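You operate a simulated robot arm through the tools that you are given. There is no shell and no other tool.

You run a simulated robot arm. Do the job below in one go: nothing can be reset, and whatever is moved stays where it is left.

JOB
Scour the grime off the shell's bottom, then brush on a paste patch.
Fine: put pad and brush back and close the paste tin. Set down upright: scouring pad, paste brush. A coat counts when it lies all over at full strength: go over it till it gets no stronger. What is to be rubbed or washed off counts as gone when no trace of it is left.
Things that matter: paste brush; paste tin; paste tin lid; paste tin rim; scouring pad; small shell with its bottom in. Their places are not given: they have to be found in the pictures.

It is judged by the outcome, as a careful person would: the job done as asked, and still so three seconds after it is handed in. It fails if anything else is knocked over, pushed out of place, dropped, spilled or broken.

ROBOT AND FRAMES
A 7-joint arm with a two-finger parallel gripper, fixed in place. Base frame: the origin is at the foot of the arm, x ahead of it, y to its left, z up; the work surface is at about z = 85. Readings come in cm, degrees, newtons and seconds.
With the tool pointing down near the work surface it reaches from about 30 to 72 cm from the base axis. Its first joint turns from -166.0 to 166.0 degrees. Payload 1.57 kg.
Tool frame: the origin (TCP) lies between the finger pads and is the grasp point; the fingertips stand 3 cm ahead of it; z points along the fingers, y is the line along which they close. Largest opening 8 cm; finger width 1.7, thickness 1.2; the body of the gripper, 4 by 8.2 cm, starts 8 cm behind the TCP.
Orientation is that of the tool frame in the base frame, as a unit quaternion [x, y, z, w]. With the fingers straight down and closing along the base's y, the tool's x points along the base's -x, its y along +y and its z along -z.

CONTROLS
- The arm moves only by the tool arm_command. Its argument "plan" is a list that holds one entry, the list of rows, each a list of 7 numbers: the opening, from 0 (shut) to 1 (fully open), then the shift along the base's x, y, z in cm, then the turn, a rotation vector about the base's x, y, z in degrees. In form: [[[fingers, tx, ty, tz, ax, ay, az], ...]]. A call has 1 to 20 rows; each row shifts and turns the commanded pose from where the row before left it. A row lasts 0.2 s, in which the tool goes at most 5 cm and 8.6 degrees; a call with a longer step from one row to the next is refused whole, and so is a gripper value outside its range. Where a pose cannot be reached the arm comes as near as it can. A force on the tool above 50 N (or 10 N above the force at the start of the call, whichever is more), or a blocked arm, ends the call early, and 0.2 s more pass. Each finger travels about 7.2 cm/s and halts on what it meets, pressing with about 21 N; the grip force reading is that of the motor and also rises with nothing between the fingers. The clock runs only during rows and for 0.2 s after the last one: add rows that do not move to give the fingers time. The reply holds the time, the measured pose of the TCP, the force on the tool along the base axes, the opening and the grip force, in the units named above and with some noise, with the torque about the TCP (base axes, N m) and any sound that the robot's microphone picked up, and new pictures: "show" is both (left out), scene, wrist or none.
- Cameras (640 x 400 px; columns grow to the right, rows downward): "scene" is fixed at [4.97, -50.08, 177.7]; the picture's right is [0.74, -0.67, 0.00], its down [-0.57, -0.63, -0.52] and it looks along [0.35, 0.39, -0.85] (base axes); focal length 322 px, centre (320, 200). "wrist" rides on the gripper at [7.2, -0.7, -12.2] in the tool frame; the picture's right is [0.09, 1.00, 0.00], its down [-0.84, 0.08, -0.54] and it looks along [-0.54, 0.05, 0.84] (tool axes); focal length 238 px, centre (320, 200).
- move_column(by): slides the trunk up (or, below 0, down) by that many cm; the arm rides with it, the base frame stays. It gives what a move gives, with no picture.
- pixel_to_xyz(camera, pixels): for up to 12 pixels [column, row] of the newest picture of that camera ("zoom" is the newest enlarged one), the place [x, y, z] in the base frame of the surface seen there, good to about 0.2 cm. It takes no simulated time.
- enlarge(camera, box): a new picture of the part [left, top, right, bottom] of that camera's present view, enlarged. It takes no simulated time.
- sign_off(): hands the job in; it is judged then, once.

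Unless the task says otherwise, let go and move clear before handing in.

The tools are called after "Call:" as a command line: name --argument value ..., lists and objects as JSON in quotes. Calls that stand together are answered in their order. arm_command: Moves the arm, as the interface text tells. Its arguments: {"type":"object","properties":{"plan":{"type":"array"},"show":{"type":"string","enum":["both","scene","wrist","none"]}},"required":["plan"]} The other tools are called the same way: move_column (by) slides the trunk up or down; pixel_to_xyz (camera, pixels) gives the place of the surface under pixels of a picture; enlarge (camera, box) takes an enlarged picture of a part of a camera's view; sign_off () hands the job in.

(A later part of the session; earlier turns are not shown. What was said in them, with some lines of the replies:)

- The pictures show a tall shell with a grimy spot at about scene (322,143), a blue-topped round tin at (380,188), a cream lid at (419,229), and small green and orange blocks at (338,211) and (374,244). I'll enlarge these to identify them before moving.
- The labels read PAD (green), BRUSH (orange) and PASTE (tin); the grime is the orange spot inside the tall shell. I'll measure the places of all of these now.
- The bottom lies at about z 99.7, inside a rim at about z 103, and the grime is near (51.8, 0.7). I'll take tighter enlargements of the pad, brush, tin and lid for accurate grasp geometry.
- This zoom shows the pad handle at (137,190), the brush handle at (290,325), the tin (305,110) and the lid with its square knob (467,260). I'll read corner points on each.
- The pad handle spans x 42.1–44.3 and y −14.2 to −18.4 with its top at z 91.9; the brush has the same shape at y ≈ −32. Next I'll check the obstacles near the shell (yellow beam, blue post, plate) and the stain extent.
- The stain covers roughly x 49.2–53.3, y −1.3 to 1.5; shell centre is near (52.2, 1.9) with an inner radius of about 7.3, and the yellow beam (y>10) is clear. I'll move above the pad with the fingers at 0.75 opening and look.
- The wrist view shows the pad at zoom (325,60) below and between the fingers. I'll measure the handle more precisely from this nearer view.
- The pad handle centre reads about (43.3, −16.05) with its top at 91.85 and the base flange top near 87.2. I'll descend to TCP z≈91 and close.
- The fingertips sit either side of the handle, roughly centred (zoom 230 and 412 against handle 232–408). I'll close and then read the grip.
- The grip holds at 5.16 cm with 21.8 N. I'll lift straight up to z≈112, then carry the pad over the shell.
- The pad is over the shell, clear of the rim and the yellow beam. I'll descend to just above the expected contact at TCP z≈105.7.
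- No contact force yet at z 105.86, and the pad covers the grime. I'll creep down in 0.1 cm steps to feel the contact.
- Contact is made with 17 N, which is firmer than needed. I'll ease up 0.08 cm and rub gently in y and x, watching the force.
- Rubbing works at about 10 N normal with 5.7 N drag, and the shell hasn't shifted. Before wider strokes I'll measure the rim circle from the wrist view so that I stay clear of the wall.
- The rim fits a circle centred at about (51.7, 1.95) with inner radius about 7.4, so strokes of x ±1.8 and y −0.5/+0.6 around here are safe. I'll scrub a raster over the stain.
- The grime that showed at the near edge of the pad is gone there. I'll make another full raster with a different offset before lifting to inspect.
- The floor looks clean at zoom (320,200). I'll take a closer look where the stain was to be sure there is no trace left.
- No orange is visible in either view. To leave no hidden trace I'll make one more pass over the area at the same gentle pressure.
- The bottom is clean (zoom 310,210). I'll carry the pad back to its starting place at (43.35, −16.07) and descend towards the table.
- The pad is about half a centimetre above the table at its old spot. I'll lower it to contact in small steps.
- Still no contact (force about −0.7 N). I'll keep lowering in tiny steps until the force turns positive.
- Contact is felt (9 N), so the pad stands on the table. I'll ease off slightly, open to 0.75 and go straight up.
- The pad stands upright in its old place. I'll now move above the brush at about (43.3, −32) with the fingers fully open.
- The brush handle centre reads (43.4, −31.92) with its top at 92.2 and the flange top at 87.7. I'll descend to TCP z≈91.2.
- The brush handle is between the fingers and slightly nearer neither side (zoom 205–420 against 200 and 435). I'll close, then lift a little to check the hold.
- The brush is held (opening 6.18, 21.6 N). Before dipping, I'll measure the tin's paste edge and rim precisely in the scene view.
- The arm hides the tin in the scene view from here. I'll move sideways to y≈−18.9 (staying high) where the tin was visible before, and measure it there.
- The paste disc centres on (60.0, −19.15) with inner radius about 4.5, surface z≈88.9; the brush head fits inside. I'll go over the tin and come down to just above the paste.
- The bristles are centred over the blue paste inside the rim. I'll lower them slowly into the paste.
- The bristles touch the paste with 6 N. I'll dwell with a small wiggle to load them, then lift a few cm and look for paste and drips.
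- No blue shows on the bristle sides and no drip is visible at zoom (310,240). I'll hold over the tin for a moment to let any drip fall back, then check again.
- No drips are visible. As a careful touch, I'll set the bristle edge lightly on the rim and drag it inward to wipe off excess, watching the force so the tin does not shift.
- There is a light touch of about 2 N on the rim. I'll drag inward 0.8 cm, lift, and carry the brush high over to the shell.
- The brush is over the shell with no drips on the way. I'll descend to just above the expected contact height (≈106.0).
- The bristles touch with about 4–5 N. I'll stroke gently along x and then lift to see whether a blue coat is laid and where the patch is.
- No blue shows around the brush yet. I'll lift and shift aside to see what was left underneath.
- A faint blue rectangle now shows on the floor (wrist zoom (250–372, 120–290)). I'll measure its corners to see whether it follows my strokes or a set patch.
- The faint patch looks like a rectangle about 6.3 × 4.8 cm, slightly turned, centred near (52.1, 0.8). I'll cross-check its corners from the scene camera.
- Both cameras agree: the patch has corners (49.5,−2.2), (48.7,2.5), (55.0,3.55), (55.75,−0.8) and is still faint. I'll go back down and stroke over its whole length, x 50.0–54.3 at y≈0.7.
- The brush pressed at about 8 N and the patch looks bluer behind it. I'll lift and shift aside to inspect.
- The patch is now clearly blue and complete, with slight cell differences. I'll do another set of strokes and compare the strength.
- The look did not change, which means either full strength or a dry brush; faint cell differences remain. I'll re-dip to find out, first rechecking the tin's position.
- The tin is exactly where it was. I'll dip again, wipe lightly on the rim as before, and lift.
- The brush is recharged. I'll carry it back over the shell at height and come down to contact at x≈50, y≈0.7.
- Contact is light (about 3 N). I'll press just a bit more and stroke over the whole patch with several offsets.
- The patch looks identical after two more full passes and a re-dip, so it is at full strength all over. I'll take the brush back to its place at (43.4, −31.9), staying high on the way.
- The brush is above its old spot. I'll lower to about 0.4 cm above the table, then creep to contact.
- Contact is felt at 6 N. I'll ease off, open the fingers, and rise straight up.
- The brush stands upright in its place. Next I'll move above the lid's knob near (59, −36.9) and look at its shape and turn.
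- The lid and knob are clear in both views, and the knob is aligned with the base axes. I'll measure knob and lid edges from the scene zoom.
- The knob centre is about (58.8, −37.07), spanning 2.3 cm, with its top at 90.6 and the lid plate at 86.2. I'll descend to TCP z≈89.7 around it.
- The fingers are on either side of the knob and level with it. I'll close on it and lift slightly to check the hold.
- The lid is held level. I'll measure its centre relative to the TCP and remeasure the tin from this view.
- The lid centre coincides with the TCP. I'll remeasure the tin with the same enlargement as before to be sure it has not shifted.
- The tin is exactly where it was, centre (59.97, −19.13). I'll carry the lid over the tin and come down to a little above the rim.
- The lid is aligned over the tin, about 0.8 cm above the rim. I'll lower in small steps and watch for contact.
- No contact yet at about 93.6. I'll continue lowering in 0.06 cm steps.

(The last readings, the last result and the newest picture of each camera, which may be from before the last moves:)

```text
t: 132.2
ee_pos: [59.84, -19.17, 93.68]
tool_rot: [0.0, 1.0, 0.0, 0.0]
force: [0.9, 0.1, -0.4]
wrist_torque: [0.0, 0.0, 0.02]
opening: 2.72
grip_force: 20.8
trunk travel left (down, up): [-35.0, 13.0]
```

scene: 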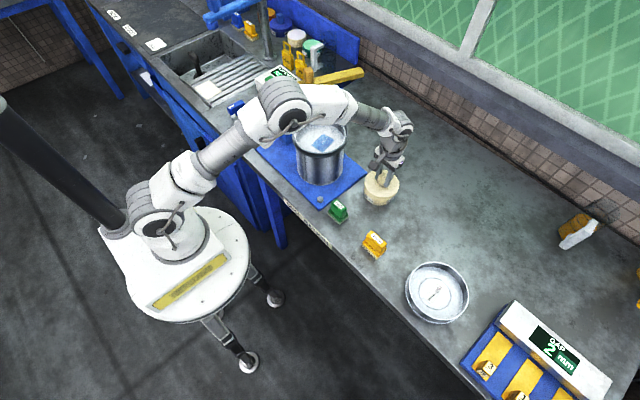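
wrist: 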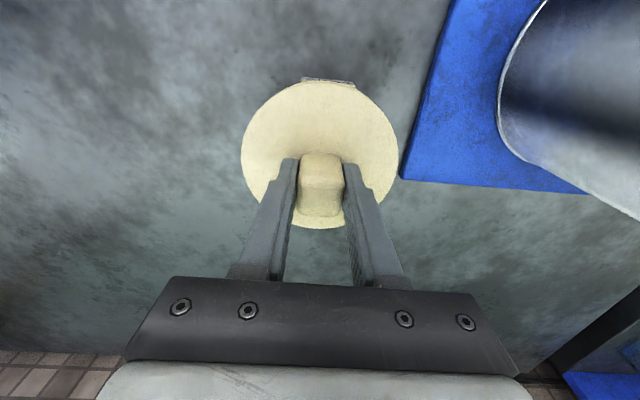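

Call:
arm_command --plan '[[[0.0, 0, 0, -0.05, 0, 0, 0], [0.0, 0, 0, -0.05, 0, 0, 0], [0.0, 0, 0, 0, 0, 0, 0]]]' --show "both"

Call:
enlarge --camera "scene" --box '[350, 165, 410, 213]'

```text
t: 133.0
ee_pos: [59.87, -19.12, 93.35]
tool_rot: [0.001, 1.0, -0.001, 0.0]
force: [0.8, -1.3, -0.2]
wrist_torque: [0.02, -0.01, 0.0]
opening: 2.75
grip_force: 21.3
trunk travel left (down, up): [-35.0, 13.0]
```

scene: 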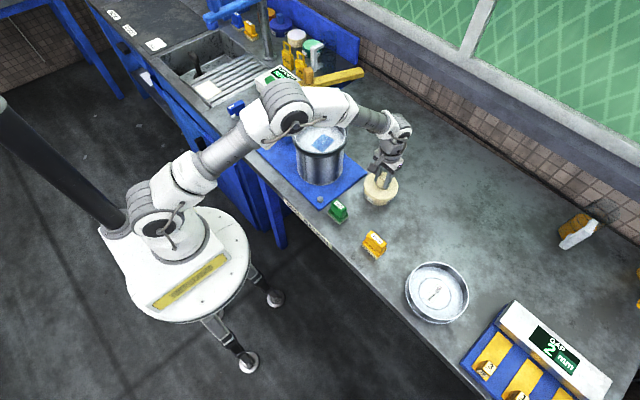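
wrist: 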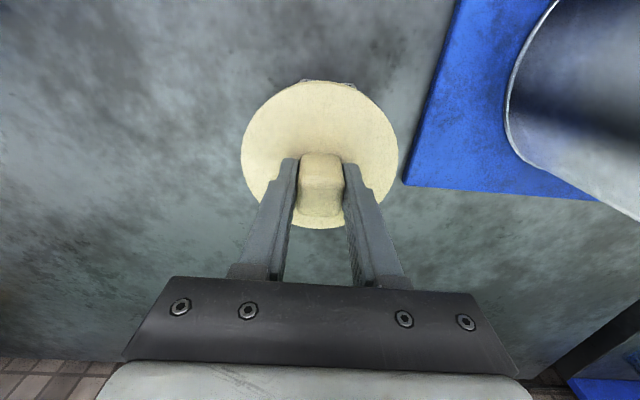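

```text
8.33 times, centred on (380, 189) of scene
```

zoom: 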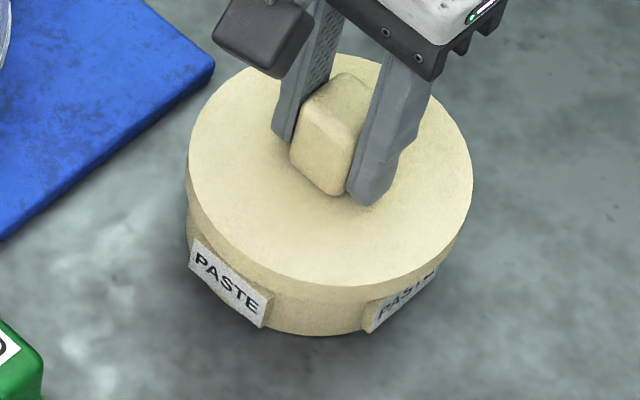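

The lid's lower edge is now at about z 88.66, below the rim top (88.95), so it slips over the rim like a cap. I'll keep lowering gently until it seats.

Call:
arm_command --plan '[[[0.0, 0, 0, -0.06, 0, 0, 0], [0.0, 0, 0, -0.06, 0, 0, 0], [0.0, 0, 0, -0.06, 0, 0, 0], [0.0, 0, 0, 0, 0, 0, 0]]]' --show "none"

```text
t: 134.0
ee_pos: [60.02, -19.05, 93.18]
tool_rot: [0.0, 1.0, 0.0, 0.0]
force: [0.4, 0.4, -1.7]
wrist_torque: [0.06, 0.03, -0.01]
opening: 2.79
grip_force: 21.5
trunk travel left (down, up): [-35.0, 13.0]
```

Call:
arm_command --plan '[[[0.0, 0, 0, -0.06, 0, 0, 0], [0.0, 0, 0, -0.06, 0, 0, 0], [0.0, 0, 0, -0.06, 0, 0, 0], [0.0, 0, 0, 0, 0, 0, 0]]]' --show "none"

```text
t: 135.0
ee_pos: [60.02, -19.07, 92.97]
tool_rot: [0.001, 1.0, 0.0, 0.001]
force: [-0.1, 0.8, -0.4]
wrist_torque: [-0.04, 0.01, 0.0]
opening: 2.78
grip_force: 20.8
trunk travel left (down, up): [-35.0, 13.0]
```

Call:
arm_command --plan '[[[0.0, 0, 0, -0.06, 0, 0, 0], [0.0, 0, 0, -0.06, 0, 0, 0], [0.0, 0, 0, -0.06, 0, 0, 0], [0.0, 0, 0, 0, 0, 0, 0]]]' --show "scene"

Call:
enlarge --camera "scene" --box '[350, 165, 410, 213]'

```text
t: 136.0
ee_pos: [59.91, -19.13, 92.95]
tool_rot: [0.001, 1.0, -0.001, 0.001]
force: [0.9, 1.0, -0.1]
wrist_torque: [-0.02, 0.03, 0.0]
opening: 2.75
grip_force: 21.3
trunk travel left (down, up): [-35.0, 13.0]
```

scene: 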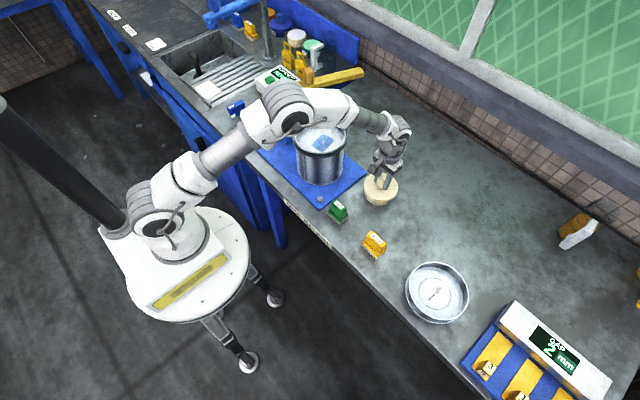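

```text
8.33 times, centred on (380, 189) of scene
```

zoom: 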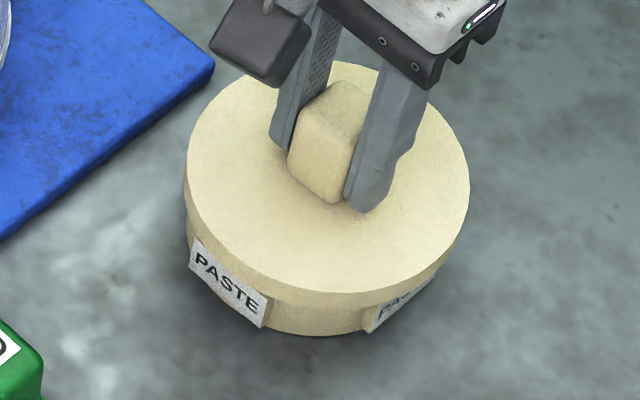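

The lid is sliding down over the rim freely and the tin hasn't moved. I'll continue until the force rises.

Call:
arm_command --plan '[[[0.0, 0, 0, -0.06, 0, 0, 0], [0.0, 0, 0, -0.06, 0, 0, 0], [0.0, 0, 0, 0, 0, 0, 0]]]' --show "none"

```text
t: 136.8
ee_pos: [59.94, -19.11, 92.94]
tool_rot: [0.0, 1.0, 0.0, 0.002]
force: [-1.4, 1.0, 8.4]
wrist_torque: [0.02, 0.26, 0.02]
opening: 2.74
grip_force: 20.5
trunk travel left (down, up): [-35.0, 13.0]
```

Contact at 8.4 N: the cap is seated, its edge about 0.85 cm below the rim top. I'll ease off, open the fingers and rise straight up.

Call:
arm_command --plan '[[[0.0, 0, 0, 0.05, 0, 0, 0], [0.45, 0, 0, 0, 0, 0, 0], [0.6, 0, 0, 0, 0, 0, 0], [0.65, 0, 0, 0, 0, 0, 0], [0.65, 0, 0, 1.0, 0, 0, 0], [0.65, 0, 0, 2.0, 0, 0, 0], [0.65, 0, 0, 3.0, 0, 0, 0], [0.65, 0, 0, 3.5, 0, 0, 0], [0.65, 0, 0, 3.5, 0, 0, 0], [0.65, 0, 0, 0, 0, 0, 0]]]' --show "both"

Call:
enlarge --camera "scene" --box '[348, 165, 412, 213]'

Call:
enlarge --camera "wrist" --box '[220, 30, 420, 230]'

```text
t: 139.0
ee_pos: [59.77, -19.18, 105.92]
tool_rot: [0.001, 1.0, 0.0, 0.0]
force: [-0.6, -0.6, -0.7]
wrist_torque: [0.01, 0.0, 0.0]
opening: 5.2
grip_force: 0.1
trunk travel left (down, up): [-35.0, 13.0]
```

scene: 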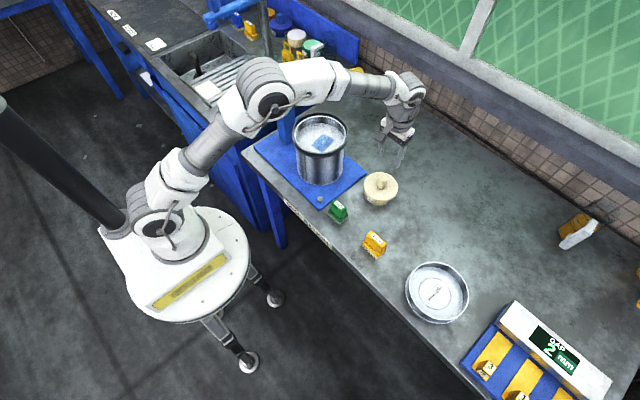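
wrist: 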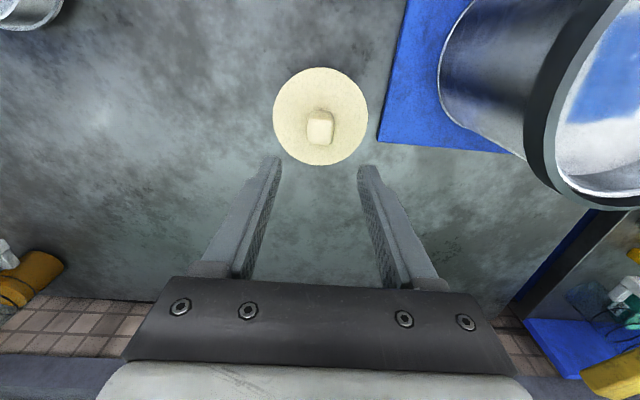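

```text
8.33 times, centred on (380, 189) of scene
```

zoom: 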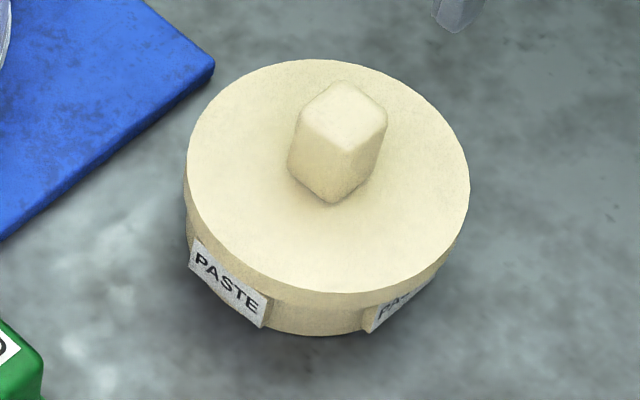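

```text
2.00 times, centred on (320, 130) of wrist
```

zoom: 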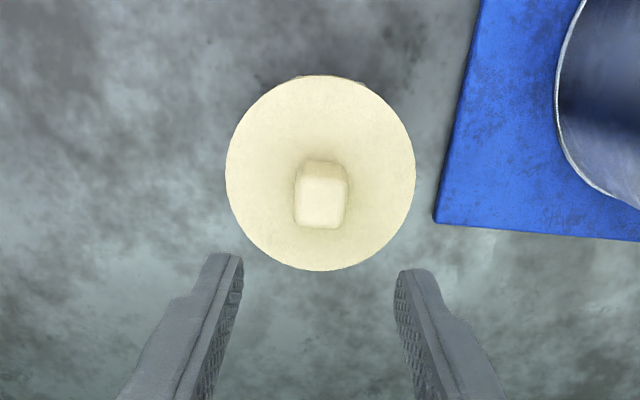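

The lid sits on the tin. I'll check that its top is level and centred, and verify the patch, pad and brush once more.

Call:
pixel_to_xyz --camera "wrist" --pixels '[[320, 72], [320, 160], [278, 115], [363, 118], [290, 85], [350, 148], [352, 88], [288, 145]]'

Call:
enlarge --camera "scene" --box '[290, 110, 350, 165]'

Call:
enlarge --camera "scene" --box '[310, 180, 430, 270]'

```text
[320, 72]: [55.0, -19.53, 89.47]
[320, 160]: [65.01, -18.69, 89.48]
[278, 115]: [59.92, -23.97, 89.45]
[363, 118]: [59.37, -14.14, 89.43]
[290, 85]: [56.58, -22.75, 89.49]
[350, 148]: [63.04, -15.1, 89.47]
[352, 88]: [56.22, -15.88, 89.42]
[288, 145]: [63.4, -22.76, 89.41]
```

```text
7.27 times, centred on (320, 138) of scene
```

zoom: 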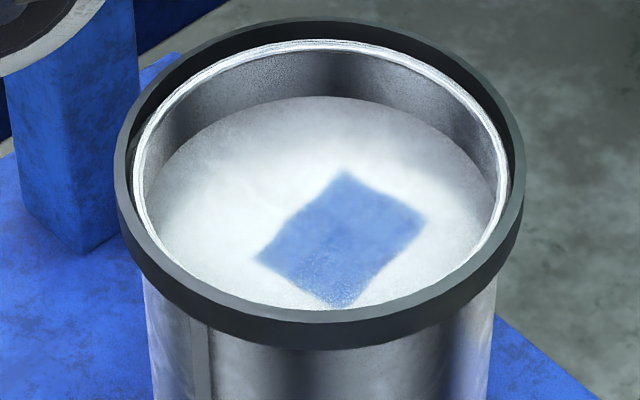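

```text
4.44 times, centred on (370, 225) of scene
```

zoom: 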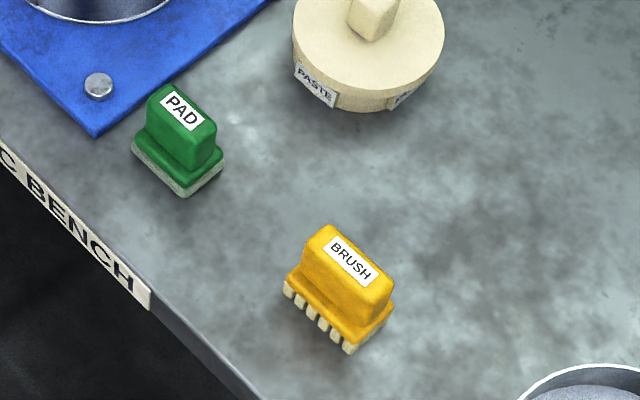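

The lid is level (z≈89.45 all round), the patch is whole, and pad and brush stand upright in their places. I'll move the empty gripper up and clear before handing in.

Call:
arm_command --plan '[[[0.65, 0, 0, 3.0, 0, 0, 0], [0.65, 0, 0, 4.0, 0, 0, 0], [0.65, 0, 0, 4.0, 0, 0, 0], [0.65, -1.0, 0, 4.0, 0, 0, 0], [0.65, -3.0, -1.0, 3.0, 0, 0, 0], [0.65, -3.0, -1.0, 1.0, 0, 0, 0], [0.65, -3.0, -1.0, 0, 0, 0, 0], [0.65, -3.0, -1.0, 0, 0, 0, 0], [0.65, 0, 0, 0, 0, 0, 0], [0.65, 0, 0, 0, 0, 0, 0]]]' --show "both"

Call:
enlarge --camera "wrist" --box '[180, 40, 580, 280]'

```text
t: 141.2
ee_pos: [46.97, -23.19, 124.84]
tool_rot: [0.0, 1.0, 0.001, 0.0]
force: [-0.3, 0.2, 0.8]
wrist_torque: [-0.02, 0.02, 0.06]
opening: 5.22
grip_force: 0.1
trunk travel left (down, up): [-35.0, 13.0]
```

scene: 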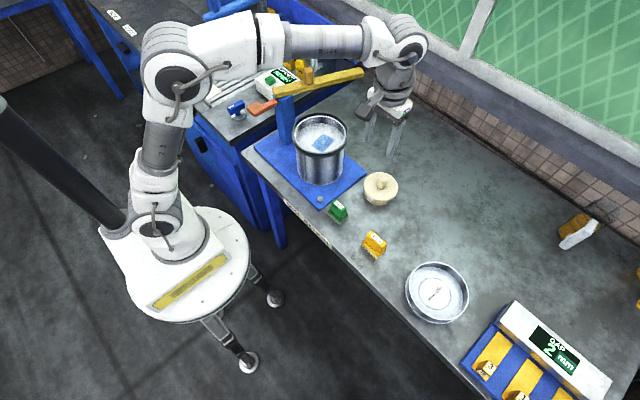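
wrist: 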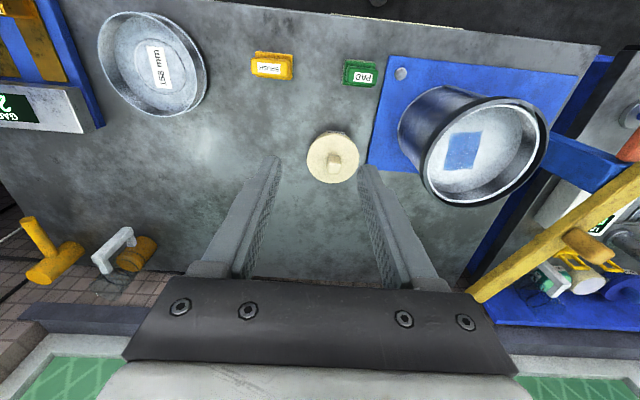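

```text
1.60 times, centred on (380, 160) of wrist
```

zoom: 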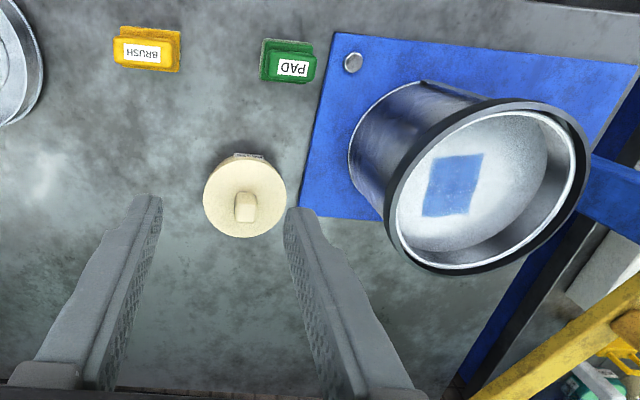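

Everything is in place and the arm is clear. I'll take one last close look at the patch from this angle for evenness.

Call:
enlarge --camera "wrist" --box '[425, 105, 535, 200]'

Call:
enlarge --camera "scene" --box '[304, 125, 344, 155]'

```text
4.21 times, centred on (480, 152) of wrist
```

zoom: 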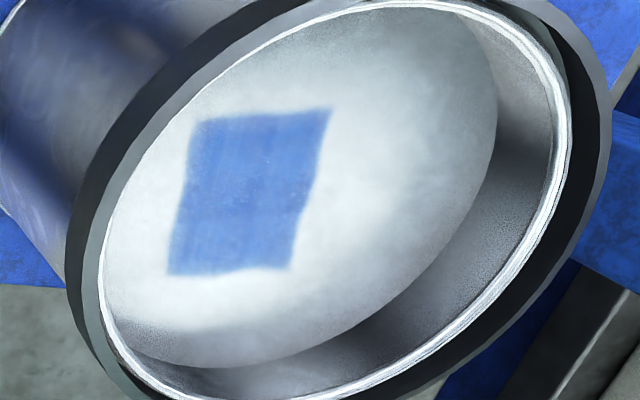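

```text
13.33 times, centred on (324, 140) of scene
```

zoom: 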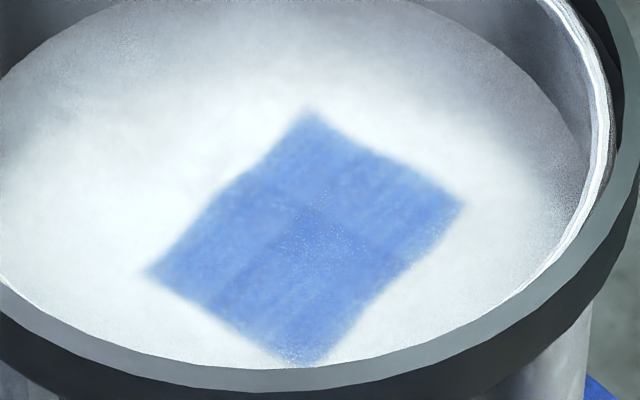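

The patch is even and strong over its whole rectangle with no grime around it. The tin is closed, pad and brush stand upright where they started, and the gripper is empty and clear, so I'm handing in.

Call:
sign_off

```text
The job is handed in.
```

The grime is off the shell's bottom, a full paste patch is brushed on, and the job is handed in.

- **Grime:** the orange stain was scoured off, and neither camera showed any trace of it before the paste went on.
- **Paste patch:** it covers a rectangle of about 6.3 by 4.8 cm on the shell's bottom. It got no stronger over two further sets of strokes, the second after a re-dip, so I took it as full strength.
- **Pad and brush:** both are back where they started and standing upright.
- **Paste tin:** the lid is seated over the rim, level all round. The tin did not shift.

I saw no drips or knocked items, and the arm was empty and clear when I handed in.
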